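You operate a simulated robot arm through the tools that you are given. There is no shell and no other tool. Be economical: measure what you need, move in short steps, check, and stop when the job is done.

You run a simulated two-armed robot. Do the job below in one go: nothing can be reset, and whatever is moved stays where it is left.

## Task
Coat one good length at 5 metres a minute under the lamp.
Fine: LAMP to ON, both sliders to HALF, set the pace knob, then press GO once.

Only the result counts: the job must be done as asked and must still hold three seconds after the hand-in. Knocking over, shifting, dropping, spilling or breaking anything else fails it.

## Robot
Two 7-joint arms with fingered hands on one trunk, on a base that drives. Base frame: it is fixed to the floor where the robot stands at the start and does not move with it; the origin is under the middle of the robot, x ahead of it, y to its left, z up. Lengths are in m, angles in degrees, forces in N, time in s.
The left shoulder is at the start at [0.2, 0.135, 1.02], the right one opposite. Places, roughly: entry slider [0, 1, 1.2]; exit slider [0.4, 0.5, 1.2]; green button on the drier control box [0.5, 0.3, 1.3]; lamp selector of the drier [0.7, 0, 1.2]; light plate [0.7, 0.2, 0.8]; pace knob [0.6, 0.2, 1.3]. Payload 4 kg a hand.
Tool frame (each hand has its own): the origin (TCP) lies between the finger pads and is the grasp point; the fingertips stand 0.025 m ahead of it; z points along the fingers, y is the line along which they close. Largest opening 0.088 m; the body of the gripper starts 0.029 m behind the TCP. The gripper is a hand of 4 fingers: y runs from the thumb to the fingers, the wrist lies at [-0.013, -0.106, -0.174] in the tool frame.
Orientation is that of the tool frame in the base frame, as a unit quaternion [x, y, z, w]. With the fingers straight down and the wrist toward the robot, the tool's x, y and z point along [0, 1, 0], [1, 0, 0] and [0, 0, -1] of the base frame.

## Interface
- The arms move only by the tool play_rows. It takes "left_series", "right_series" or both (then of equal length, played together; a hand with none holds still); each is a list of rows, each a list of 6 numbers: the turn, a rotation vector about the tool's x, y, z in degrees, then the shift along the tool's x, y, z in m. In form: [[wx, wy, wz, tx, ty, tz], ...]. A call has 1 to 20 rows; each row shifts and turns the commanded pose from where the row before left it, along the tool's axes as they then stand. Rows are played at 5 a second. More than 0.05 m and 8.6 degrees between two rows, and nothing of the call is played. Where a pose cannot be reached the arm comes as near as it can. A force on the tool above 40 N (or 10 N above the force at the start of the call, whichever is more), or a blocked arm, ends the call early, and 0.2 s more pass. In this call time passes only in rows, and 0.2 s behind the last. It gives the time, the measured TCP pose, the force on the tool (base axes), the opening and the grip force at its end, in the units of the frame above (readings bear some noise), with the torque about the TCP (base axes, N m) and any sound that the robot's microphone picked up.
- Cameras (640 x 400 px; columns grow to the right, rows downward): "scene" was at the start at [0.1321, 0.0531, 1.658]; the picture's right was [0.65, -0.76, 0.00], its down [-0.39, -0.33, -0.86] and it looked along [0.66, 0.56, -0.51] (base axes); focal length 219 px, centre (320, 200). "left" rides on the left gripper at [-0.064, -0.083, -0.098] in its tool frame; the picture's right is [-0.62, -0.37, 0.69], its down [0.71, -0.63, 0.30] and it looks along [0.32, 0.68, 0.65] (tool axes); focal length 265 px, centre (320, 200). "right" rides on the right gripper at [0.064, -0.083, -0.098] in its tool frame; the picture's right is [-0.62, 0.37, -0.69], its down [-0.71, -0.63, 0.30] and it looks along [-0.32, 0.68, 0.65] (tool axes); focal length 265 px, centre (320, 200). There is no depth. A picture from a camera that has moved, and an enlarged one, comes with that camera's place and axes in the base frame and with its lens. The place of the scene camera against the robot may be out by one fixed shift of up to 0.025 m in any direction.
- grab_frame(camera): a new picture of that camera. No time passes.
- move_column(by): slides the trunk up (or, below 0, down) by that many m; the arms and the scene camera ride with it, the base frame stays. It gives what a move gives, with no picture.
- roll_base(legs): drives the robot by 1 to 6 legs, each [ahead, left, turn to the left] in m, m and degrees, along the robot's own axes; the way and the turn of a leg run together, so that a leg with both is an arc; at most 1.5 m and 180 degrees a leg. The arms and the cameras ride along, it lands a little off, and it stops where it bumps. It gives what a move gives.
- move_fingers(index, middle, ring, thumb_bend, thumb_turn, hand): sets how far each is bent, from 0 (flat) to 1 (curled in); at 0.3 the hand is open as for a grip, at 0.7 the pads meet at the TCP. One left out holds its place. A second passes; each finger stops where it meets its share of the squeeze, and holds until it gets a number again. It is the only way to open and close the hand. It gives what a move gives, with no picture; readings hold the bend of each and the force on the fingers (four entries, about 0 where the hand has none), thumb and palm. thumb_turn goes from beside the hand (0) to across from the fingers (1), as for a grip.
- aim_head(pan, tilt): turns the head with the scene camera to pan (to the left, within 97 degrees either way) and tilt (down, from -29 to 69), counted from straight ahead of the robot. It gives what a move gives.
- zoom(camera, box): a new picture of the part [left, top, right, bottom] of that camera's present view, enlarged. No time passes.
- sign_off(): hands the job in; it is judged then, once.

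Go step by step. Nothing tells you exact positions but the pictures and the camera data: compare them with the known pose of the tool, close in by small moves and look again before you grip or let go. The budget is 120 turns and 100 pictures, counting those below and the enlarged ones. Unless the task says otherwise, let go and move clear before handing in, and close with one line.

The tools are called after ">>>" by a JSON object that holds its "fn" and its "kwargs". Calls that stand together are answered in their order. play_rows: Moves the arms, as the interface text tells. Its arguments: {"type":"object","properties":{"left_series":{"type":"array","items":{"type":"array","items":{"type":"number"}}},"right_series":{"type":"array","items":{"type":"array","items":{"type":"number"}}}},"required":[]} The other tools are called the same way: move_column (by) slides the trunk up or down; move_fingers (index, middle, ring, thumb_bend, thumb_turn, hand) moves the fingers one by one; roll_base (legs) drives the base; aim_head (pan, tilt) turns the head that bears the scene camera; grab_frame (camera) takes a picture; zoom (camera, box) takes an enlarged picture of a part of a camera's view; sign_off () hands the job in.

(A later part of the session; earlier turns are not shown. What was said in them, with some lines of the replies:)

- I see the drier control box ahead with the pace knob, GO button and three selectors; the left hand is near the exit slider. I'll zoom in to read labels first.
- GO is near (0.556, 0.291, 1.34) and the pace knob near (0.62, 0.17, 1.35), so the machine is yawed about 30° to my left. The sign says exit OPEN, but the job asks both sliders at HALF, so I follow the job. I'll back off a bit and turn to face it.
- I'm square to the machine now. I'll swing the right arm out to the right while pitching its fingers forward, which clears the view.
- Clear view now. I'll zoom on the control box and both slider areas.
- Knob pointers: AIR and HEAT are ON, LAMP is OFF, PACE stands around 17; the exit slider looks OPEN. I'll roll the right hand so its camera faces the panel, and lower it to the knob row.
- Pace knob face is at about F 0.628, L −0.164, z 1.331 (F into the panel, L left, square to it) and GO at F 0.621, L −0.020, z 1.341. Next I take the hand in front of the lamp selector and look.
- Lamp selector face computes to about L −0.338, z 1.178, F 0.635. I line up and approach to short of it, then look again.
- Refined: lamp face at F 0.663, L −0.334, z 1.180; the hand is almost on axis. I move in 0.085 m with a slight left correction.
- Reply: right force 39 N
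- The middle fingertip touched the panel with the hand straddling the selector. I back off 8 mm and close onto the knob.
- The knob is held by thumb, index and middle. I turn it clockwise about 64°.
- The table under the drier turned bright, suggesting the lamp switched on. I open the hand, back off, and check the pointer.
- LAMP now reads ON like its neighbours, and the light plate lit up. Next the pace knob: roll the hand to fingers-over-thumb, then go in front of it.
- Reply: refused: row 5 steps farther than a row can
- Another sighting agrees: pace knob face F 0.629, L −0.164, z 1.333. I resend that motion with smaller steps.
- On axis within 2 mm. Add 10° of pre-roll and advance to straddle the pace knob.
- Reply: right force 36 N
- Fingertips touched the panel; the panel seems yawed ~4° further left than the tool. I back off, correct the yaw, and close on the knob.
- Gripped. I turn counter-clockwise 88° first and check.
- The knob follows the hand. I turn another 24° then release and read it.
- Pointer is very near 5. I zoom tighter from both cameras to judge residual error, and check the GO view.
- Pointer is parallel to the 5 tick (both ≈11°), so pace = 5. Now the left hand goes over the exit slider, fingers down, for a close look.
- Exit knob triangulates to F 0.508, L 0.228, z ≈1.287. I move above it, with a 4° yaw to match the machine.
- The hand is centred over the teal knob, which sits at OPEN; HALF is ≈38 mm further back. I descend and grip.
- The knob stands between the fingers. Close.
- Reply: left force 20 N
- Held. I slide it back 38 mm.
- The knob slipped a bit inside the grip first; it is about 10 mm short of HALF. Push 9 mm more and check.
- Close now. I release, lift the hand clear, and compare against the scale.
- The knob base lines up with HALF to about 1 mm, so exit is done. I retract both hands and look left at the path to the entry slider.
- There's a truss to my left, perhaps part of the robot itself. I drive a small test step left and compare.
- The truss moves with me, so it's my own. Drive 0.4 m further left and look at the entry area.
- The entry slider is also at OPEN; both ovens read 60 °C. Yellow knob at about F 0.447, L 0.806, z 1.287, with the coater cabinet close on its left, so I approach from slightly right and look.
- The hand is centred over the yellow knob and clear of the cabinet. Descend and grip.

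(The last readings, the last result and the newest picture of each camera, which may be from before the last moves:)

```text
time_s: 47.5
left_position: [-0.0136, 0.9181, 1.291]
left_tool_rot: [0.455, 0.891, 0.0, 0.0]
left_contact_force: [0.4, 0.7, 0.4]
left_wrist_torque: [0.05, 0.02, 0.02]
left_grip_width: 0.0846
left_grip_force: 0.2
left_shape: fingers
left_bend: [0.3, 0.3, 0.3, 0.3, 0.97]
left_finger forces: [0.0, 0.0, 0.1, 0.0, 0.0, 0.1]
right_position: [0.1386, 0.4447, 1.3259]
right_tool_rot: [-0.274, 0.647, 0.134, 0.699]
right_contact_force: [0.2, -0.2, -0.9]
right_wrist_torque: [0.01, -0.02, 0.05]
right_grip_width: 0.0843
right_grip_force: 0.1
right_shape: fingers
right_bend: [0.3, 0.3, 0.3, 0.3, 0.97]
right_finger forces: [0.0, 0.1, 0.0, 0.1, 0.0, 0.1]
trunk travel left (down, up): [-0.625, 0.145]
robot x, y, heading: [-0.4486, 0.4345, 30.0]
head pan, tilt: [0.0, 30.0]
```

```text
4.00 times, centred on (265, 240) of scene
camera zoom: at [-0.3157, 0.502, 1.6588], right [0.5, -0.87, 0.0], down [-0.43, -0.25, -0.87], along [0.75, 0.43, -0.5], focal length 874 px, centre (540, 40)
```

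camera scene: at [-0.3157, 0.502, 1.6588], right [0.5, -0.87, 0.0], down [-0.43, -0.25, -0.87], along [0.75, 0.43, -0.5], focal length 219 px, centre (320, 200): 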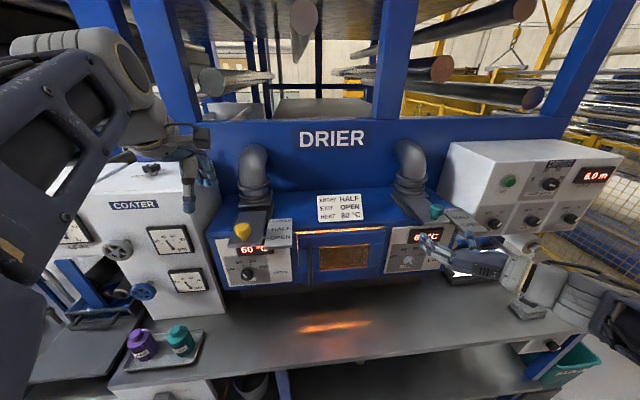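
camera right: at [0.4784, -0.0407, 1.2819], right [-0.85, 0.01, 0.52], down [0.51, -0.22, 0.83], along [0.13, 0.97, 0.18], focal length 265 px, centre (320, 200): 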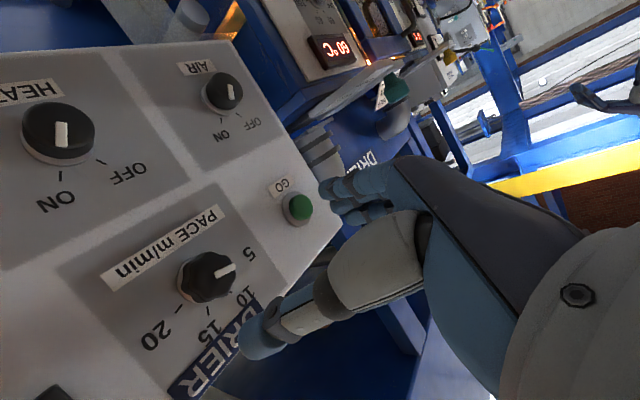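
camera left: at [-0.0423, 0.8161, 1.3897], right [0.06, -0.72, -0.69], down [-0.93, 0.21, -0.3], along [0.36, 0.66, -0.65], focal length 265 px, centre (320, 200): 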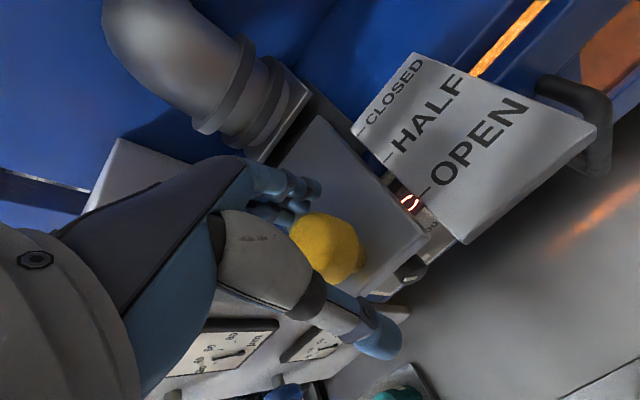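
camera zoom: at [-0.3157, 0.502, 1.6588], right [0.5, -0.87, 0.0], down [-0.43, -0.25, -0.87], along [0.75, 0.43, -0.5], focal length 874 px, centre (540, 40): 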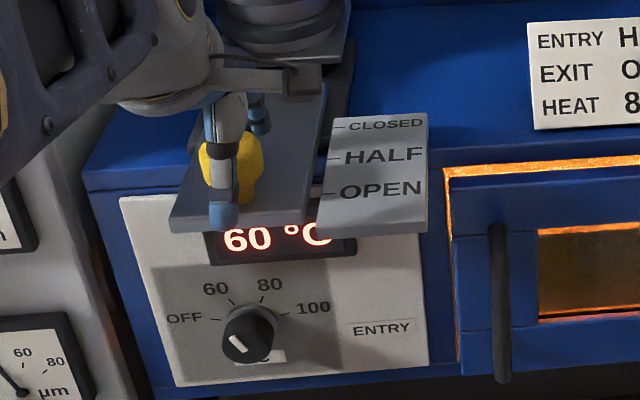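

Grip the entry knob and push it back, about 45 mm of hand travel as with the exit one.

>>> {"fn": "move_fingers", "kwargs": {"hand": "left", "index": 0.7, "middle": 0.7, "ring": 0.7, "thumb_bend": 0.7}}

>>> {"fn": "play_rows", "kwargs": {"left_series": [[0, 0, 0, 0, 0.01, 0], [0, 0, 0, 0, 0.01, 0], [0, 0, 0, 0, 0.01, 0], [0, 0, 0, 0, 0.01, 0], [0, 0, 0, 0, 0.004, 0]]}}

>>> {"fn": "zoom", "kwargs": {"camera": "scene", "box": [205, 190, 325, 290]}}

```text
time_s: 48.5
left_position: [-0.0129, 0.9188, 1.2909]
left_tool_rot: [0.455, 0.89, 0.001, 0.0]
left_contact_force: [17.0, 14.1, -1.9]
left_wrist_torque: [0.24, -0.3, -0.2]
left_grip_width: 0.0264
left_grip_force: 15.4
left_shape: fingers
left_bend: [0.55, 0.57, 0.61, 0.61, 0.97]
left_finger forces: [10.7, 9.4, 5.8, 0.0, 5.5, 0.0]
right_position: [0.1395, 0.4455, 1.3251]
right_tool_rot: [-0.273, 0.647, 0.135, 0.699]
right_contact_force: [0.5, 0.5, 0.1]
right_wrist_torque: [0.01, -0.02, 0.03]
right_grip_width: 0.0843
right_grip_force: 0.0
right_shape: fingers
right_bend: [0.3, 0.3, 0.3, 0.3, 0.97]
right_finger forces: [0.0, 0.0, 0.0, 0.1, 0.1, 0.1]
trunk travel left (down, up): [-0.625, 0.145]
robot x, y, heading: [-0.4511, 0.431, 29.8]
head pan, tilt: [0.0, 30.0]
```

```text
time_s: 49.7
left_position: [0.0228, 0.944, 1.2898]
left_tool_rot: [0.456, 0.89, -0.001, -0.001]
left_contact_force: [1.8, -0.3, -1.3]
left_wrist_torque: [-0.1, 0.04, -0.07]
left_grip_width: 0.0264
left_grip_force: 13.3
left_shape: fingers
left_bend: [0.62, 0.62, 0.67, 0.57, 0.96]
left_finger forces: [6.6, 6.2, 2.8, 0.0, 11.1, 0.0]
right_position: [0.1388, 0.4435, 1.3254]
right_tool_rot: [-0.273, 0.648, 0.134, 0.699]
right_contact_force: [-0.2, -0.1, 0.4]
right_wrist_torque: [0.02, 0.01, 0.02]
right_grip_width: 0.0841
right_grip_force: 0.0
right_shape: fingers
right_bend: [0.3, 0.3, 0.3, 0.3, 0.97]
right_finger forces: [0.0, 0.0, 0.0, 0.0, 0.0, 0.1]
trunk travel left (down, up): [-0.625, 0.145]
robot x, y, heading: [-0.4482, 0.4336, 29.9]
head pan, tilt: [0.0, 30.0]
```

```text
4.00 times, centred on (265, 240) of scene
camera zoom: at [-0.3156, 0.502, 1.6587], right [0.5, -0.87, 0.0], down [-0.43, -0.25, -0.87], along [0.75, 0.43, -0.5], focal length 874 px, centre (540, 40)
```

zoom: 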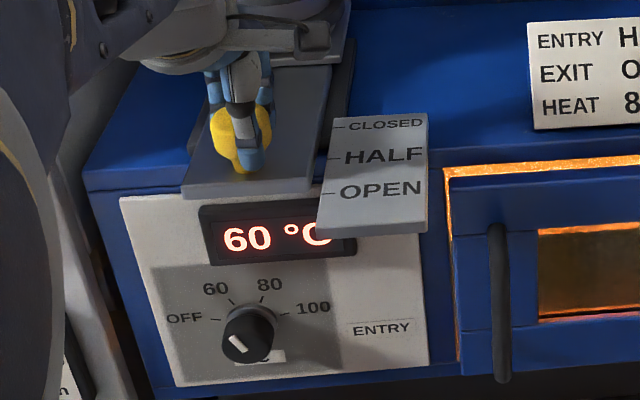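

Knob shift matches one tick. Release, lift away, verify.

>>> {"fn": "move_fingers", "kwargs": {"hand": "left", "index": 0.3, "middle": 0.3, "ring": 0.3, "thumb_bend": 0.3}}

>>> {"fn": "play_rows", "kwargs": {"left_series": [[0, 0, 0, 0, 0, -0.03], [0, 0, 0, 0, 0, -0.04], [0, 0, 0, 0, 0, -0.04], [0, 0, 0, 0, -0.03, -0.04], [0, 0, 0, 0, -0.04, -0.02], [0, 0, 0, 0, -0.04, 0], [0, 0, 0, 0, -0.04, 0]]}}

>>> {"fn": "zoom", "kwargs": {"camera": "scene", "box": [225, 200, 305, 250]}}

>>> {"fn": "grab_frame", "kwargs": {"camera": "left"}}

```text
time_s: 50.7
left_position: [0.0226, 0.9437, 1.2895]
left_tool_rot: [0.455, 0.89, 0.0, 0.0]
left_contact_force: [-0.6, 0.3, 0.6]
left_wrist_torque: [-0.01, -0.03, -0.05]
left_grip_width: 0.0845
left_grip_force: 0.0
left_shape: fingers
left_bend: [0.3, 0.3, 0.3, 0.3, 0.97]
left_finger forces: [0.0, 0.0, 0.0, 0.0, 0.1, 0.1]
right_position: [0.1397, 0.4437, 1.3257]
right_tool_rot: [-0.273, 0.648, 0.134, 0.699]
right_contact_force: [-0.2, 0.6, 0.2]
right_wrist_torque: [-0.01, 0.01, 0.0]
right_grip_width: 0.0845
right_grip_force: 0.0
right_shape: fingers
right_bend: [0.3, 0.3, 0.3, 0.3, 0.97]
right_finger forces: [0.1, 0.0, 0.1, 0.0, 0.1, 0.0]
trunk travel left (down, up): [-0.625, 0.145]
robot x, y, heading: [-0.4477, 0.4343, 29.8]
head pan, tilt: [0.0, 30.0]
```

```text
time_s: 52.3
left_position: [-0.0996, 0.8558, 1.464]
left_tool_rot: [0.455, 0.89, -0.001, -0.001]
left_contact_force: [0.1, 0.2, -0.1]
left_wrist_torque: [0.01, 0.02, 0.01]
left_grip_width: 0.0846
left_grip_force: 0.1
left_shape: fingers
left_bend: [0.3, 0.3, 0.3, 0.3, 0.97]
left_finger forces: [0.0, 0.0, 0.0, 0.1, 0.1, 0.0]
right_position: [0.1388, 0.4442, 1.3248]
right_tool_rot: [-0.273, 0.647, 0.135, 0.699]
right_contact_force: [-0.4, -0.2, 0.5]
right_wrist_torque: [0.0, 0.0, 0.01]
right_grip_width: 0.0844
right_grip_force: 0.0
right_shape: fingers
right_bend: [0.3, 0.3, 0.3, 0.3, 0.97]
right_finger forces: [0.0, 0.0, 0.0, 0.1, 0.0, 0.0]
trunk travel left (down, up): [-0.625, 0.145]
robot x, y, heading: [-0.4453, 0.432, 30.0]
head pan, tilt: [0.0, 30.0]
```

```text
8.00 times, centred on (265, 225) of scene
camera zoom: at [-0.3152, 0.5023, 1.6587], right [0.5, -0.87, 0.0], down [-0.43, -0.25, -0.87], along [0.75, 0.43, -0.5], focal length 1749 px, centre (760, 0)
```

zoom: 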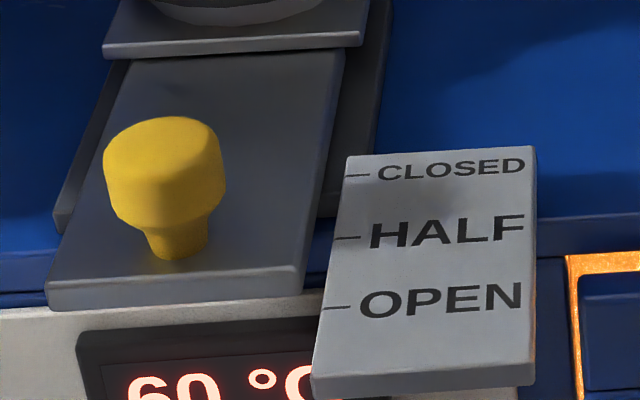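

```text
34 pictures are left
camera left: at [-0.1281, 0.754, 1.5631], right [0.06, -0.72, -0.69], down [-0.93, 0.21, -0.3], along [0.36, 0.66, -0.65], focal length 265 px, centre (320, 200)
```

left: 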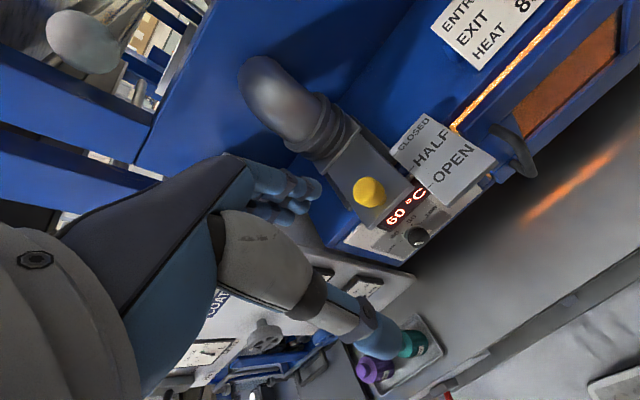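

Entry is at HALF too. I drive back right to face the control box and shape the right hand for pressing.

>>> {"fn": "roll_base", "kwargs": {"legs": [[0, -0.5, 0]]}}

>>> {"fn": "move_fingers", "kwargs": {"hand": "right", "index": 1.0, "middle": 0.65, "ring": 1.0, "thumb_bend": 0.3}}

>>> {"fn": "grab_frame", "kwargs": {"camera": "scene"}}

>>> {"fn": "grab_frame", "kwargs": {"camera": "right"}}

```text
time_s: 55.3
left_position: [0.1577, 0.4072, 1.4641]
left_tool_rot: [0.458, 0.889, 0.0, 0.0]
left_contact_force: [0.2, 0.1, -0.6]
left_wrist_torque: [0.01, 0.02, 0.01]
left_grip_width: 0.0843
left_grip_force: 0.0
left_shape: fingers
left_bend: [0.3, 0.3, 0.3, 0.3, 0.97]
left_finger forces: [0.1, 0.0, 0.0, 0.1, 0.0, 0.0]
right_position: [0.3938, -0.0061, 1.3254]
right_tool_rot: [-0.272, 0.648, 0.133, 0.699]
right_contact_force: [0.5, -0.3, 0.1]
right_wrist_torque: [-0.03, 0.0, 0.04]
right_grip_width: 0.0843
right_grip_force: 0.1
right_shape: fingers
right_bend: [0.3, 0.3, 0.3, 0.3, 0.97]
right_finger forces: [0.0, 0.0, 0.1, 0.0, 0.0, 0.0]
trunk travel left (down, up): [-0.625, 0.145]
robot x, y, heading: [-0.1964, -0.0136, 29.6]
head pan, tilt: [0.0, 30.0]
```

```text
time_s: 56.3
left_position: [0.1578, 0.4068, 1.465]
left_tool_rot: [0.457, 0.89, 0.001, 0.0]
left_contact_force: [0.5, -0.7, 0.1]
left_wrist_torque: [-0.01, -0.02, 0.03]
left_grip_width: 0.0845
left_grip_force: 0.0
left_shape: fingers
left_bend: [0.3, 0.3, 0.3, 0.3, 0.97]
left_finger forces: [0.0, 0.0, 0.0, 0.1, 0.0, 0.0]
right_position: [0.3947, -0.0049, 1.3262]
right_tool_rot: [-0.272, 0.649, 0.132, 0.698]
right_contact_force: [0.6, -0.1, 0.4]
right_wrist_torque: [0.02, 0.01, 0.04]
right_grip_width: 0.0527
right_grip_force: 0.0
right_shape: fingers
right_bend: [1.0, 0.65, 1.0, 0.3, 0.97]
right_finger forces: [0.0, 0.1, 0.0, 0.1, 0.0, 0.0]
trunk travel left (down, up): [-0.625, 0.145]
robot x, y, heading: [-0.1932, -0.0175, 29.8]
head pan, tilt: [0.0, 30.0]
```

```text
33 pictures are left
camera scene: at [-0.0603, 0.0546, 1.6588], right [0.49, -0.87, 0.0], down [-0.43, -0.25, -0.87], along [0.75, 0.43, -0.5], focal length 219 px, centre (320, 200)
```

scene: 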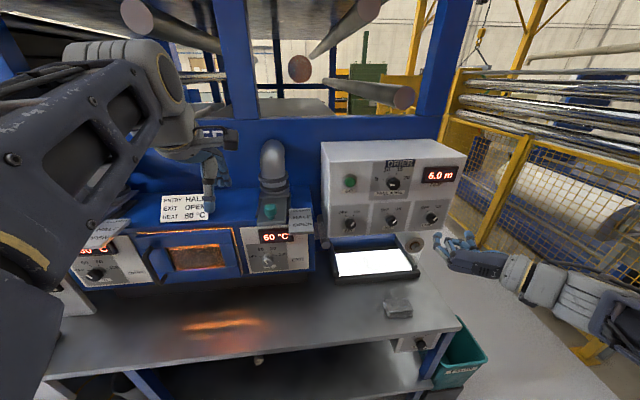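

```text
32 pictures are left
camera right: at [0.3652, -0.1378, 1.2793], right [-0.85, 0.02, 0.52], down [0.5, -0.23, 0.83], along [0.14, 0.97, 0.18], focal length 265 px, centre (320, 200)
```

right: 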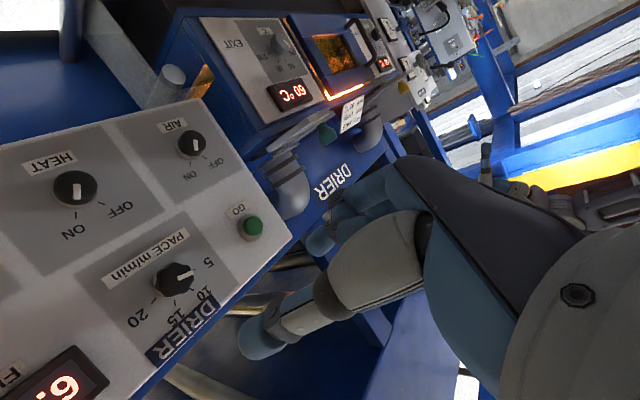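

GO button confirmed at F ≈0.622, L −0.024, z 1.340. I bring the middle fingertip in front of it, short of touching, and look.

>>> {"fn": "play_rows", "kwargs": {"right_series": [[0, 0, 0, -0.0113, 0.0375, 0], [0, 0, 0, -0.0113, 0.0375, 0], [0, 0, 0, -0.0113, 0.0375, 0], [0, 0, 0, -0.0113, 0.0373, 0], [0, 0, 0, 0, 0, 0.04], [0, 0, 0, 0, 0, 0.04], [0, 0, 0, 0, 0, 0.04], [0, 0, 0, 0, 0, 0.04], [0, 0, 0, 0, 0, 0.03]]}}

>>> {"fn": "grab_frame", "kwargs": {"camera": "right"}}

>>> {"fn": "zoom", "kwargs": {"camera": "scene", "box": [310, 150, 430, 240]}}

```text
time_s: 58.3
left_position: [0.1578, 0.4067, 1.4652]
left_tool_rot: [0.457, 0.889, 0.0, 0.0]
left_contact_force: [-0.5, 0.7, 0.5]
left_wrist_torque: [0.02, -0.04, -0.02]
left_grip_width: 0.0847
left_grip_force: 0.1
left_shape: fingers
left_bend: [0.3, 0.3, 0.3, 0.3, 0.97]
left_finger forces: [0.0, 0.0, 0.0, 0.0, 0.0, 0.0]
right_position: [0.4643, 0.2303, 1.3432]
right_tool_rot: [-0.272, 0.648, 0.133, 0.699]
right_contact_force: [-0.5, -0.6, -0.7]
right_wrist_torque: [0.0, 0.01, 0.0]
right_grip_width: 0.0526
right_grip_force: 0.0
right_shape: fingers
right_bend: [1.0, 0.65, 1.0, 0.3, 0.97]
right_finger forces: [0.1, 0.0, 0.1, 0.1, 0.0, 0.0]
trunk travel left (down, up): [-0.625, 0.145]
robot x, y, heading: [-0.195, -0.0143, 29.4]
head pan, tilt: [0.0, 30.0]
```

```text
31 pictures are left
camera right: at [0.4354, 0.0969, 1.2963], right [-0.85, 0.02, 0.52], down [0.5, -0.23, 0.83], along [0.14, 0.97, 0.18], focal length 265 px, centre (320, 200)
```

right: 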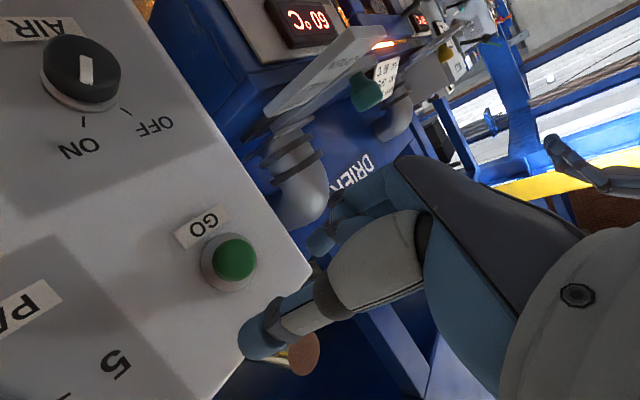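

```text
4.44 times, centred on (370, 195) of scene
camera zoom: at [-0.0605, 0.0544, 1.6588], right [0.49, -0.87, 0.0], down [-0.43, -0.25, -0.87], along [0.75, 0.43, -0.5], focal length 972 px, centre (98, 222)
```

zoom: 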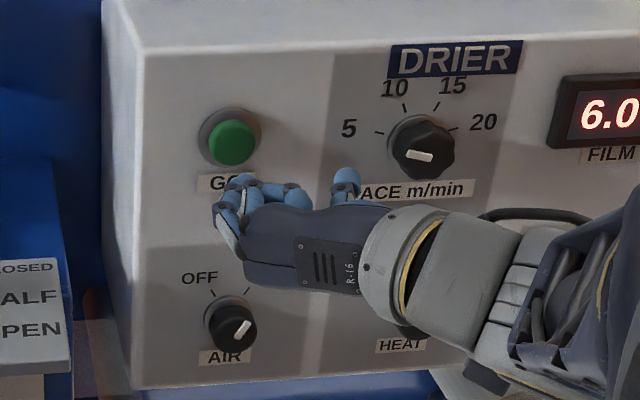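

To be sure one fingertip leads, I'll extend the middle finger and tuck the thumb, shifting the hand so that tip faces GO.

>>> {"fn": "move_fingers", "kwargs": {"hand": "right", "middle": 0.3, "thumb_bend": 0.8}}

>>> {"fn": "play_rows", "kwargs": {"right_series": [[0, 0, 0, 0.004, -0.037, 0], [0, 0, 0, 0, 0, 0.03]]}}

>>> {"fn": "grab_frame", "kwargs": {"camera": "right"}}

>>> {"fn": "zoom", "kwargs": {"camera": "scene", "box": [310, 150, 430, 240]}}

```text
time_s: 59.3
left_position: [0.1588, 0.4067, 1.4646]
left_tool_rot: [0.456, 0.89, 0.0, -0.001]
left_contact_force: [0.2, 0.4, 0.1]
left_wrist_torque: [-0.03, -0.02, 0.0]
left_grip_width: 0.0844
left_grip_force: 0.1
left_shape: fingers
left_bend: [0.3, 0.3, 0.3, 0.3, 0.97]
left_finger forces: [0.0, 0.1, 0.0, 0.0, 0.0, 0.0]
right_position: [0.4642, 0.2286, 1.3436]
right_tool_rot: [-0.271, 0.649, 0.132, 0.699]
right_contact_force: [0.0, -0.8, 0.5]
right_wrist_torque: [-0.01, 0.02, 0.01]
right_grip_width: 0.0318
right_grip_force: 0.0
right_shape: fingers
right_bend: [1.0, 0.3, 1.0, 0.79, 0.97]
right_finger forces: [0.0, 0.1, 0.0, 0.0, 0.0, 0.0]
trunk travel left (down, up): [-0.625, 0.145]
robot x, y, heading: [-0.191, -0.0125, 29.7]
head pan, tilt: [0.0, 30.0]
```

```text
time_s: 59.9
left_position: [0.1582, 0.4071, 1.466]
left_tool_rot: [0.457, 0.889, 0.0, 0.001]
left_contact_force: [-0.1, -0.4, 0.2]
left_wrist_torque: [-0.01, -0.03, 0.01]
left_grip_width: 0.0843
left_grip_force: 0.0
left_shape: fingers
left_bend: [0.3, 0.3, 0.3, 0.3, 0.97]
left_finger forces: [0.0, 0.0, 0.0, 0.1, 0.0, 0.1]
right_position: [0.5114, 0.2145, 1.3483]
right_tool_rot: [-0.271, 0.648, 0.131, 0.699]
right_contact_force: [-0.1, 0.3, 0.2]
right_wrist_torque: [0.0, -0.01, 0.01]
right_grip_width: 0.0318
right_grip_force: 0.1
right_shape: fingers
right_bend: [1.0, 0.3, 1.0, 0.79, 0.97]
right_finger forces: [0.0, 0.1, 0.0, 0.1, 0.0, 0.0]
trunk travel left (down, up): [-0.625, 0.145]
robot x, y, heading: [-0.1963, -0.0169, 29.6]
head pan, tilt: [0.0, 30.0]
```

```text
29 pictures are left
camera right: at [0.4822, 0.0826, 1.3018], right [-0.85, 0.02, 0.52], down [0.5, -0.23, 0.83], along [0.14, 0.97, 0.18], focal length 265 px, centre (320, 200)
```

right: 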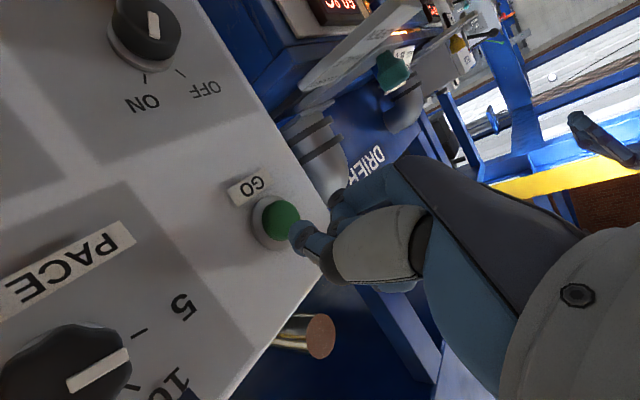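

```text
4.44 times, centred on (370, 195) of scene
camera zoom: at [-0.0605, 0.0544, 1.6588], right [0.49, -0.87, 0.0], down [-0.43, -0.25, -0.87], along [0.75, 0.43, -0.5], focal length 972 px, centre (98, 222)
```

zoom: 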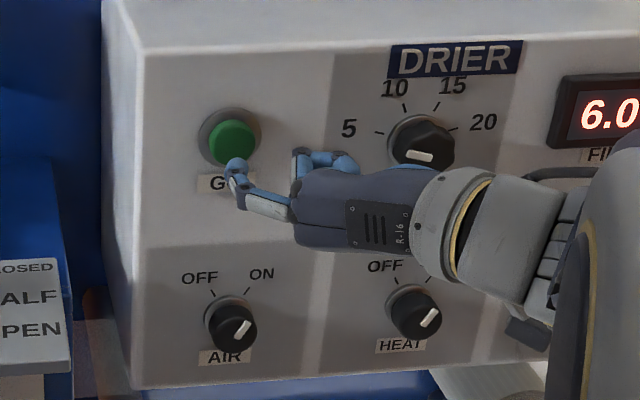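

Fingertip and button line up within about 5 mm. I nudge right 4 mm and push in gently.

>>> {"fn": "play_rows", "kwargs": {"right_series": [[0, 0, 0, 0, -0.004, 0.02], [0, 0, 0, 0, 0, 0.01], [0, 0, 0, 0, 0, 0.006], [0, 0, 0, 0, 0, 0.006]]}}

>>> {"fn": "grab_frame", "kwargs": {"camera": "right"}}

>>> {"fn": "zoom", "kwargs": {"camera": "scene", "box": [310, 150, 470, 270]}}

```text
time_s: 60.9
left_position: [0.1581, 0.4075, 1.4647]
left_tool_rot: [0.457, 0.889, 0.0, 0.0]
left_contact_force: [0.1, -0.7, 0.3]
left_wrist_torque: [0.0, -0.02, -0.04]
left_grip_width: 0.0846
left_grip_force: 0.1
left_shape: fingers
left_bend: [0.3, 0.3, 0.3, 0.3, 0.97]
left_finger forces: [0.0, 0.0, 0.0, 0.1, 0.1, 0.0]
right_position: [0.5486, 0.2355, 1.3458]
right_tool_rot: [-0.272, 0.648, 0.133, 0.699]
right_contact_force: [-0.5, -0.2, 0.5]
right_wrist_torque: [0.0, 0.0, 0.02]
right_grip_width: 0.0315
right_grip_force: 0.1
right_shape: fingers
right_bend: [1.0, 0.3, 1.0, 0.79, 0.97]
right_finger forces: [0.0, 0.0, 0.0, 0.0, 0.0, 0.1]
trunk travel left (down, up): [-0.625, 0.145]
robot x, y, heading: [-0.1974, -0.016, 29.4]
head pan, tilt: [0.0, 30.0]
```

```text
27 pictures are left
camera right: at [0.5195, 0.1032, 1.3002], right [-0.85, 0.02, 0.52], down [0.5, -0.23, 0.83], along [0.14, 0.97, 0.18], focal length 265 px, centre (320, 200)
```

right: 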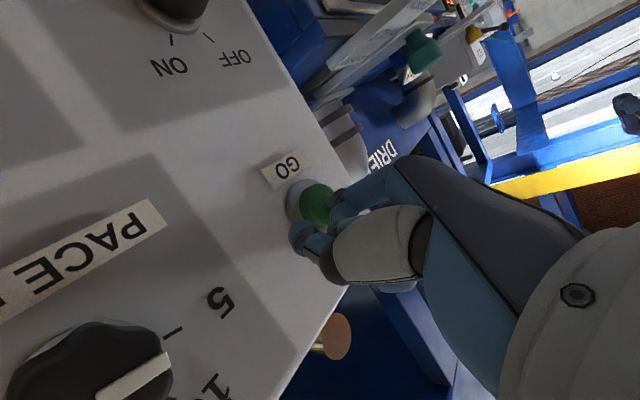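

```text
3.33 times, centred on (390, 210) of scene
camera zoom: at [-0.0603, 0.0546, 1.6588], right [0.49, -0.87, 0.0], down [-0.43, -0.25, -0.87], along [0.75, 0.43, -0.5], focal length 729 px, centre (87, 167)
```

zoom: 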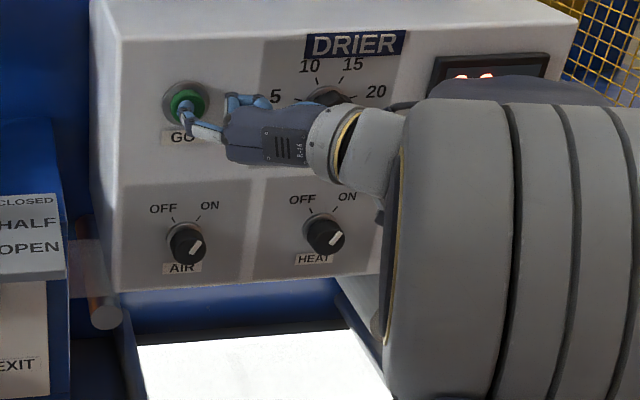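

The tip covers the button, no contact yet. Keep pushing in small steps.

>>> {"fn": "play_rows", "kwargs": {"right_series": [[0, 0, 0, 0, 0, 0.005], [0, 0, 0, 0, 0, 0.005], [0, 0, 0, 0, 0, 0.004]]}}

>>> {"fn": "zoom", "kwargs": {"camera": "right", "box": [240, 120, 400, 280]}}

```text
time_s: 61.7
left_position: [0.1564, 0.4063, 1.4647]
left_tool_rot: [0.457, 0.889, 0.0, 0.0]
left_contact_force: [1.1, 0.4, -0.4]
left_wrist_torque: [0.02, 0.0, -0.03]
left_grip_width: 0.0846
left_grip_force: 0.0
left_shape: fingers
left_bend: [0.3, 0.3, 0.3, 0.3, 0.97]
left_finger forces: [0.1, 0.0, 0.1, 0.0, 0.1, 0.0]
right_position: [0.5577, 0.2419, 1.3475]
right_tool_rot: [-0.272, 0.649, 0.133, 0.698]
right_contact_force: [-24.4, -21.5, 1.5]
right_wrist_torque: [-0.02, 0.07, 1.57]
right_grip_width: 0.0318
right_grip_force: 15.5
right_shape: fingers
right_bend: [1.0, 0.3, 1.0, 0.79, 0.97]
right_finger forces: [0.1, 31.4, 0.0, 0.1, 0.1, 0.1]
trunk travel left (down, up): [-0.625, 0.145]
robot x, y, heading: [-0.1948, -0.0151, 29.6]
head pan, tilt: [0.0, 30.0]
heard: click
```

```text
2.50 times, centred on (320, 200) of right
camera zoom: at [0.5294, 0.1094, 1.3006], right [-0.85, 0.02, 0.52], down [0.5, -0.23, 0.83], along [0.14, 0.97, 0.18], focal length 664 px, centre (320, 200)
```

zoom: 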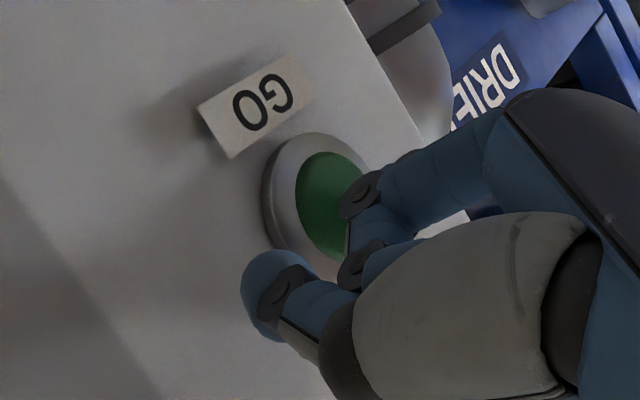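

A click was heard and the button is pushed in. I withdraw straight back and watch the display.

>>> {"fn": "play_rows", "kwargs": {"right_series": [[0, 0, 0, 0, 0, -0.03], [0, 0, 0, 0, 0, -0.04], [0, 0, 0, 0, 0, -0.04], [0, 0, 0, 0, 0, -0.04], [0, 0, 0, 0, -0.04, -0.02], [0, 0, 0, 0, -0.04, 0], [0, 0, 0, 0, -0.04, 0], [0, 0, 0, 0, -0.04, 0]]}}

>>> {"fn": "grab_frame", "kwargs": {"camera": "scene"}}

>>> {"fn": "zoom", "kwargs": {"camera": "scene", "box": [310, 130, 470, 280]}}

```text
time_s: 63.5
left_position: [0.1573, 0.4067, 1.4661]
left_tool_rot: [0.457, 0.89, 0.0, 0.0]
left_contact_force: [-0.6, -0.5, 0.1]
left_wrist_torque: [0.0, 0.01, -0.04]
left_grip_width: 0.0842
left_grip_force: 0.0
left_shape: fingers
left_bend: [0.3, 0.3, 0.3, 0.3, 0.97]
left_finger forces: [0.1, 0.0, 0.0, 0.1, 0.0, 0.0]
right_position: [0.5064, 0.0167, 1.3783]
right_tool_rot: [-0.272, 0.648, 0.133, 0.699]
right_contact_force: [-0.1, -0.1, 0.6]
right_wrist_torque: [-0.04, -0.02, 0.0]
right_grip_width: 0.032
right_grip_force: 0.1
right_shape: fingers
right_bend: [1.0, 0.3, 1.0, 0.79, 0.97]
right_finger forces: [0.0, 0.1, 0.0, 0.1, 0.0, 0.0]
trunk travel left (down, up): [-0.625, 0.145]
robot x, y, heading: [-0.1959, -0.0132, 29.7]
head pan, tilt: [0.0, 30.0]
```

```text
24 pictures are left
camera scene: at [-0.0606, 0.0548, 1.6588], right [0.49, -0.87, 0.0], down [-0.43, -0.25, -0.87], along [0.75, 0.43, -0.5], focal length 219 px, centre (320, 200)
```

scene: 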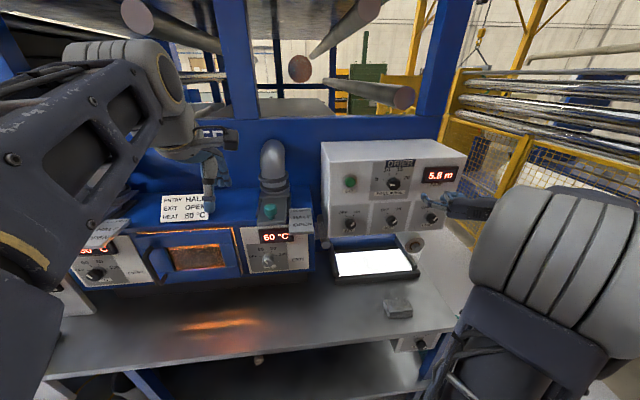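

```text
2.67 times, centred on (390, 205) of scene
camera zoom: at [-0.0606, 0.0548, 1.6588], right [0.49, -0.87, 0.0], down [-0.43, -0.25, -0.87], along [0.75, 0.43, -0.5], focal length 583 px, centre (133, 187)
```

zoom: 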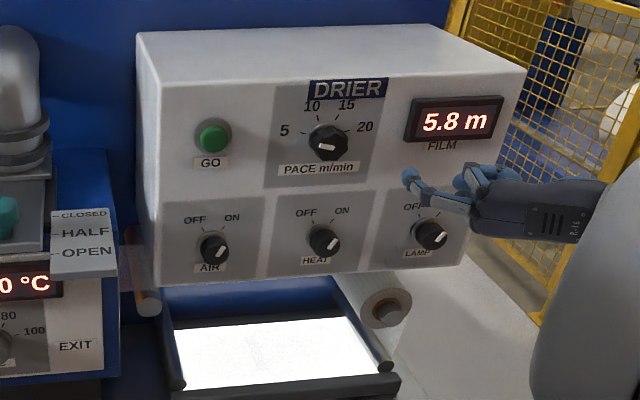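

The machine is running: film reads 5.8 m and falling. I back off further and wait for the run to finish.

>>> {"fn": "play_rows", "kwargs": {"right_series": [[0, 0, 0, 0, 0, -0.03], [0, 0, 0, 0, 0, -0.03], [0, 0, 0, 0, 0, -0.03], [0, 0, 0, 0, 0, 0], [0, 0, 0, 0, 0, 0], [0, 0, 0, 0, 0, 0], [0, 0, 0, 0, 0, 0], [0, 0, 0, 0, 0, 0], [0, 0, 0, 0, 0, 0], [0, 0, 0, 0, 0, 0], [0, 0, 0, 0, 0, 0], [0, 0, 0, 0, 0, 0], [0, 0, 0, 0, 0, 0], [0, 0, 0, 0, 0, 0], [0, 0, 0, 0, 0, 0], [0, 0, 0, 0, 0, 0], [0, 0, 0, 0, 0, 0], [0, 0, 0, 0, 0, 0], [0, 0, 0, 0, 0, 0], [0, 0, 0, 0, 0, 0]]}}

>>> {"fn": "zoom", "kwargs": {"camera": "scene", "box": [310, 130, 470, 280]}}

```text
time_s: 67.7
left_position: [0.1575, 0.4065, 1.465]
left_tool_rot: [0.457, 0.89, -0.001, -0.001]
left_contact_force: [0.4, 0.6, 0.2]
left_wrist_torque: [-0.01, 0.0, 0.03]
left_grip_width: 0.0847
left_grip_force: 0.1
left_shape: fingers
left_bend: [0.3, 0.3, 0.3, 0.3, 0.97]
left_finger forces: [0.1, 0.0, 0.0, 0.0, 0.0, 0.0]
right_position: [0.4301, -0.0331, 1.3788]
right_tool_rot: [-0.271, 0.648, 0.132, 0.7]
right_contact_force: [-0.2, 0.3, 0.5]
right_wrist_torque: [0.0, 0.01, -0.02]
right_grip_width: 0.0316
right_grip_force: 0.0
right_shape: fingers
right_bend: [1.0, 0.3, 1.0, 0.79, 0.97]
right_finger forces: [0.0, 0.0, 0.0, 0.0, 0.1, 0.1]
trunk travel left (down, up): [-0.625, 0.145]
robot x, y, heading: [-0.194, -0.0149, 29.6]
head pan, tilt: [0.0, 30.0]
```

```text
2.67 times, centred on (390, 205) of scene
camera zoom: at [-0.0602, 0.0546, 1.6588], right [0.49, -0.87, 0.0], down [-0.43, -0.25, -0.87], along [0.75, 0.43, -0.5], focal length 583 px, centre (133, 187)
```

zoom: 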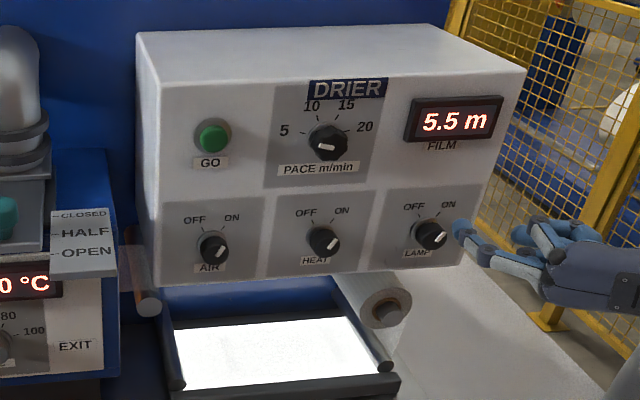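

It runs at about 0.08 m/s (≈5 m/min). Waiting on.

>>> {"fn": "play_rows", "kwargs": {"right_series": [[0, 0, 0, 0, 0, 0], [0, 0, 0, 0, 0, 0], [0, 0, 0, 0, 0, 0], [0, 0, 0, 0, 0, 0], [0, 0, 0, 0, 0, 0], [0, 0, 0, 0, 0, 0], [0, 0, 0, 0, 0, 0], [0, 0, 0, 0, 0, 0], [0, 0, 0, 0, 0, 0], [0, 0, 0, 0, 0, 0], [0, 0, 0, 0, 0, 0], [0, 0, 0, 0, 0, 0], [0, 0, 0, 0, 0, 0], [0, 0, 0, 0, 0, 0], [0, 0, 0, 0, 0, 0], [0, 0, 0, 0, 0, 0], [0, 0, 0, 0, 0, 0], [0, 0, 0, 0, 0, 0], [0, 0, 0, 0, 0, 0], [0, 0, 0, 0, 0, 0]]}}

>>> {"fn": "play_rows", "kwargs": {"right_series": [[0, 0, 0, 0, 0, 0], [0, 0, 0, 0, 0, 0], [0, 0, 0, 0, 0, 0], [0, 0, 0, 0, 0, 0], [0, 0, 0, 0, 0, 0], [0, 0, 0, 0, 0, 0], [0, 0, 0, 0, 0, 0], [0, 0, 0, 0, 0, 0], [0, 0, 0, 0, 0, 0], [0, 0, 0, 0, 0, 0], [0, 0, 0, 0, 0, 0], [0, 0, 0, 0, 0, 0], [0, 0, 0, 0, 0, 0], [0, 0, 0, 0, 0, 0], [0, 0, 0, 0, 0, 0], [0, 0, 0, 0, 0, 0], [0, 0, 0, 0, 0, 0], [0, 0, 0, 0, 0, 0], [0, 0, 0, 0, 0, 0], [0, 0, 0, 0, 0, 0]]}}

>>> {"fn": "grab_frame", "kwargs": {"camera": "scene"}}

>>> {"fn": "zoom", "kwargs": {"camera": "scene", "box": [310, 130, 470, 280]}}

```text
time_s: 71.9
left_position: [0.1583, 0.4079, 1.4651]
left_tool_rot: [0.458, 0.889, 0.0, 0.0]
left_contact_force: [-0.6, 0.2, 0.0]
left_wrist_torque: [-0.01, 0.01, -0.05]
left_grip_width: 0.0843
left_grip_force: 0.2
left_shape: fingers
left_bend: [0.3, 0.3, 0.3, 0.3, 0.97]
left_finger forces: [0.1, 0.1, 0.0, 0.0, 0.0, 0.1]
right_position: [0.432, -0.0325, 1.3787]
right_tool_rot: [-0.272, 0.649, 0.132, 0.698]
right_contact_force: [0.8, -0.3, 0.5]
right_wrist_torque: [0.02, -0.01, 0.02]
right_grip_width: 0.0317
right_grip_force: 0.1
right_shape: fingers
right_bend: [1.0, 0.3, 1.0, 0.79, 0.97]
right_finger forces: [0.0, 0.0, 0.0, 0.0, 0.1, 0.0]
trunk travel left (down, up): [-0.625, 0.145]
robot x, y, heading: [-0.196, -0.009, 29.6]
head pan, tilt: [0.0, 30.0]
```

```text
time_s: 76.1
left_position: [0.158, 0.4066, 1.4656]
left_tool_rot: [0.457, 0.89, 0.001, 0.0]
left_contact_force: [-0.6, 0.2, 0.1]
left_wrist_torque: [0.01, 0.0, -0.01]
left_grip_width: 0.0846
left_grip_force: 0.1
left_shape: fingers
left_bend: [0.3, 0.3, 0.3, 0.3, 0.97]
left_finger forces: [0.0, 0.0, 0.0, 0.0, 0.0, 0.0]
right_position: [0.4311, -0.0332, 1.3787]
right_tool_rot: [-0.272, 0.648, 0.133, 0.699]
right_contact_force: [0.3, -0.2, 0.5]
right_wrist_torque: [0.01, 0.01, -0.01]
right_grip_width: 0.0318
right_grip_force: 0.1
right_shape: fingers
right_bend: [1.0, 0.3, 1.0, 0.79, 0.97]
right_finger forces: [0.1, 0.0, 0.0, 0.0, 0.0, 0.1]
trunk travel left (down, up): [-0.625, 0.145]
robot x, y, heading: [-0.1935, -0.0164, 29.7]
head pan, tilt: [0.0, 30.0]
```

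```text
21 pictures are left
camera scene: at [-0.0602, 0.0546, 1.6588], right [0.49, -0.87, 0.0], down [-0.43, -0.25, -0.87], along [0.75, 0.43, -0.5], focal length 219 px, centre (320, 200)
```

scene: 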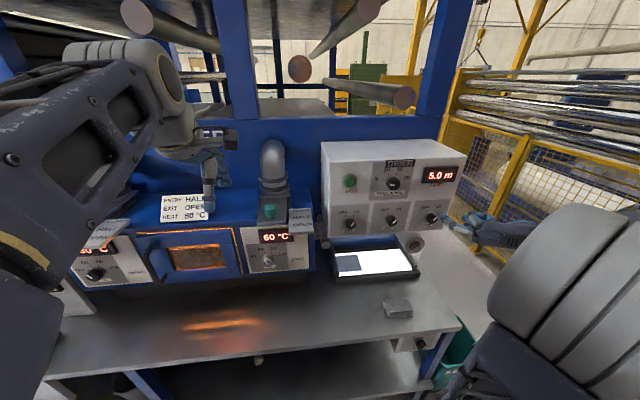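

```text
2.67 times, centred on (390, 205) of scene
camera zoom: at [-0.0602, 0.0546, 1.6588], right [0.49, -0.87, 0.0], down [-0.43, -0.25, -0.87], along [0.75, 0.43, -0.5], focal length 583 px, centre (133, 187)
```

zoom: 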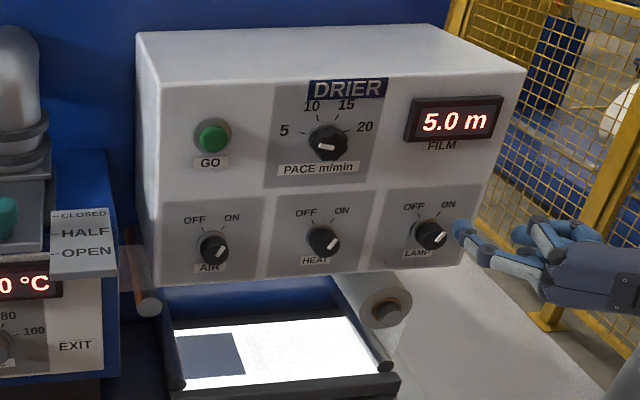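

The run ended at 5.0 m and a coated piece lies on the light plate. I inspect it.

>>> {"fn": "zoom", "kwargs": {"camera": "scene", "box": [328, 240, 424, 290]}}

```text
6.67 times, centred on (376, 265) of scene
camera zoom: at [-0.0602, 0.0546, 1.6588], right [0.49, -0.87, 0.0], down [-0.43, -0.25, -0.87], along [0.75, 0.43, -0.5], focal length 1457 px, centre (-53, -233)
```

zoom: 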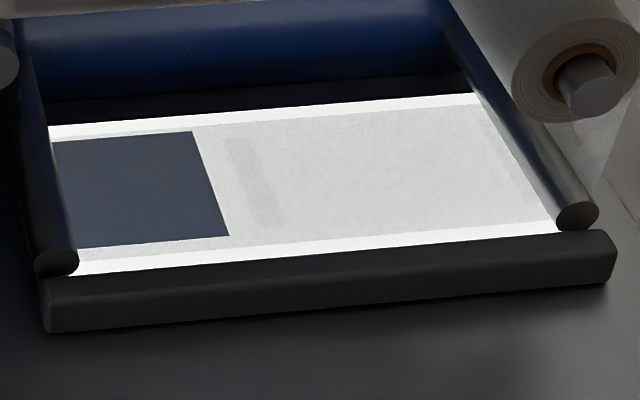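

>>> {"fn": "zoom", "kwargs": {"camera": "scene", "box": [332, 250, 368, 280]}}

>>> {"fn": "play_rows", "kwargs": {"right_series": [[0, 0, 0, 0, 0, 0], [0, 0, 0, 0, 0, 0], [0, 0, 0, 0, 0, 0], [0, 0, 0, 0, 0, 0], [0, 0, 0, 0, 0, 0], [0, 0, 0, 0, 0, 0], [0, 0, 0, 0, 0, 0], [0, 0, 0, 0, 0, 0], [0, 0, 0, 0, 0, 0], [0, 0, 0, 0, 0, 0]]}}

>>> {"fn": "zoom", "kwargs": {"camera": "scene", "box": [310, 140, 470, 290]}}

```text
13.33 times, centred on (350, 265) of scene
camera zoom: at [-0.0602, 0.0546, 1.6588], right [0.49, -0.87, 0.0], down [-0.43, -0.25, -0.87], along [0.75, 0.43, -0.5], focal length 2915 px, centre (-80, -667)
```

zoom: 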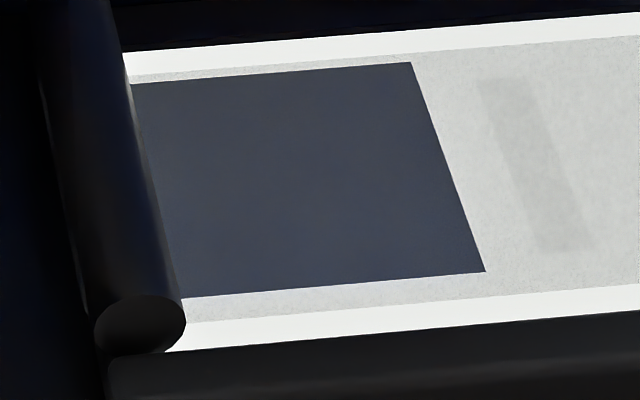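

```text
time_s: 78.3
left_position: [0.158, 0.4079, 1.4648]
left_tool_rot: [0.457, 0.889, 0.0, 0.0]
left_contact_force: [0.4, 0.6, 0.5]
left_wrist_torque: [0.01, -0.02, 0.01]
left_grip_width: 0.0843
left_grip_force: 0.0
left_shape: fingers
left_bend: [0.3, 0.3, 0.3, 0.3, 0.97]
left_finger forces: [0.0, 0.1, 0.0, 0.0, 0.0, 0.1]
right_position: [0.4304, -0.033, 1.3791]
right_tool_rot: [-0.271, 0.648, 0.132, 0.699]
right_contact_force: [-0.9, 0.2, 0.0]
right_wrist_torque: [0.02, -0.02, -0.01]
right_grip_width: 0.0315
right_grip_force: 0.1
right_shape: fingers
right_bend: [1.0, 0.3, 1.0, 0.79, 0.97]
right_finger forces: [0.0, 0.1, 0.0, 0.0, 0.0, 0.0]
trunk travel left (down, up): [-0.625, 0.145]
robot x, y, heading: [-0.1969, -0.0126, 29.6]
head pan, tilt: [0.0, 30.0]
```

```text
2.67 times, centred on (390, 215) of scene
camera zoom: at [-0.0602, 0.0546, 1.6588], right [0.49, -0.87, 0.0], down [-0.43, -0.25, -0.87], along [0.75, 0.43, -0.5], focal length 583 px, centre (133, 160)
```

zoom: 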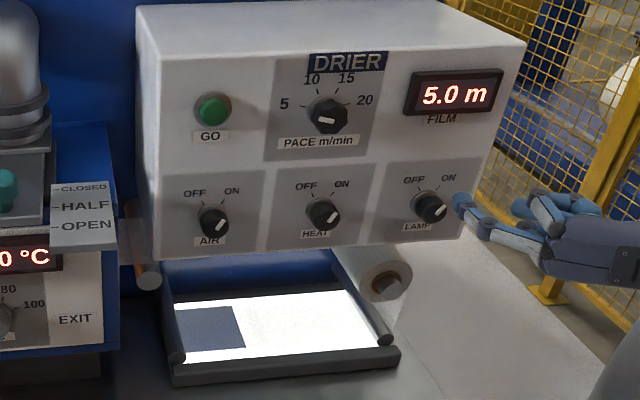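

The length has run out and stopped at 5.0 m, the coating looks even with no visible flaws, every setting holds, and both hands are clear. Handing in.

>>> {"fn": "sign_off", "kwargs": {}}

```text
The job is handed in.
```

I coated one 1 m length at 5 m/min with the lamp on, both sliders at HALF and GO pressed once; the coating looks even with no visible flaws. The notice on the drier says exit OPEN and heat 80 °C. I set the exit slider to HALF as you asked and left the heat at 60 °C, since you gave no setting for it.
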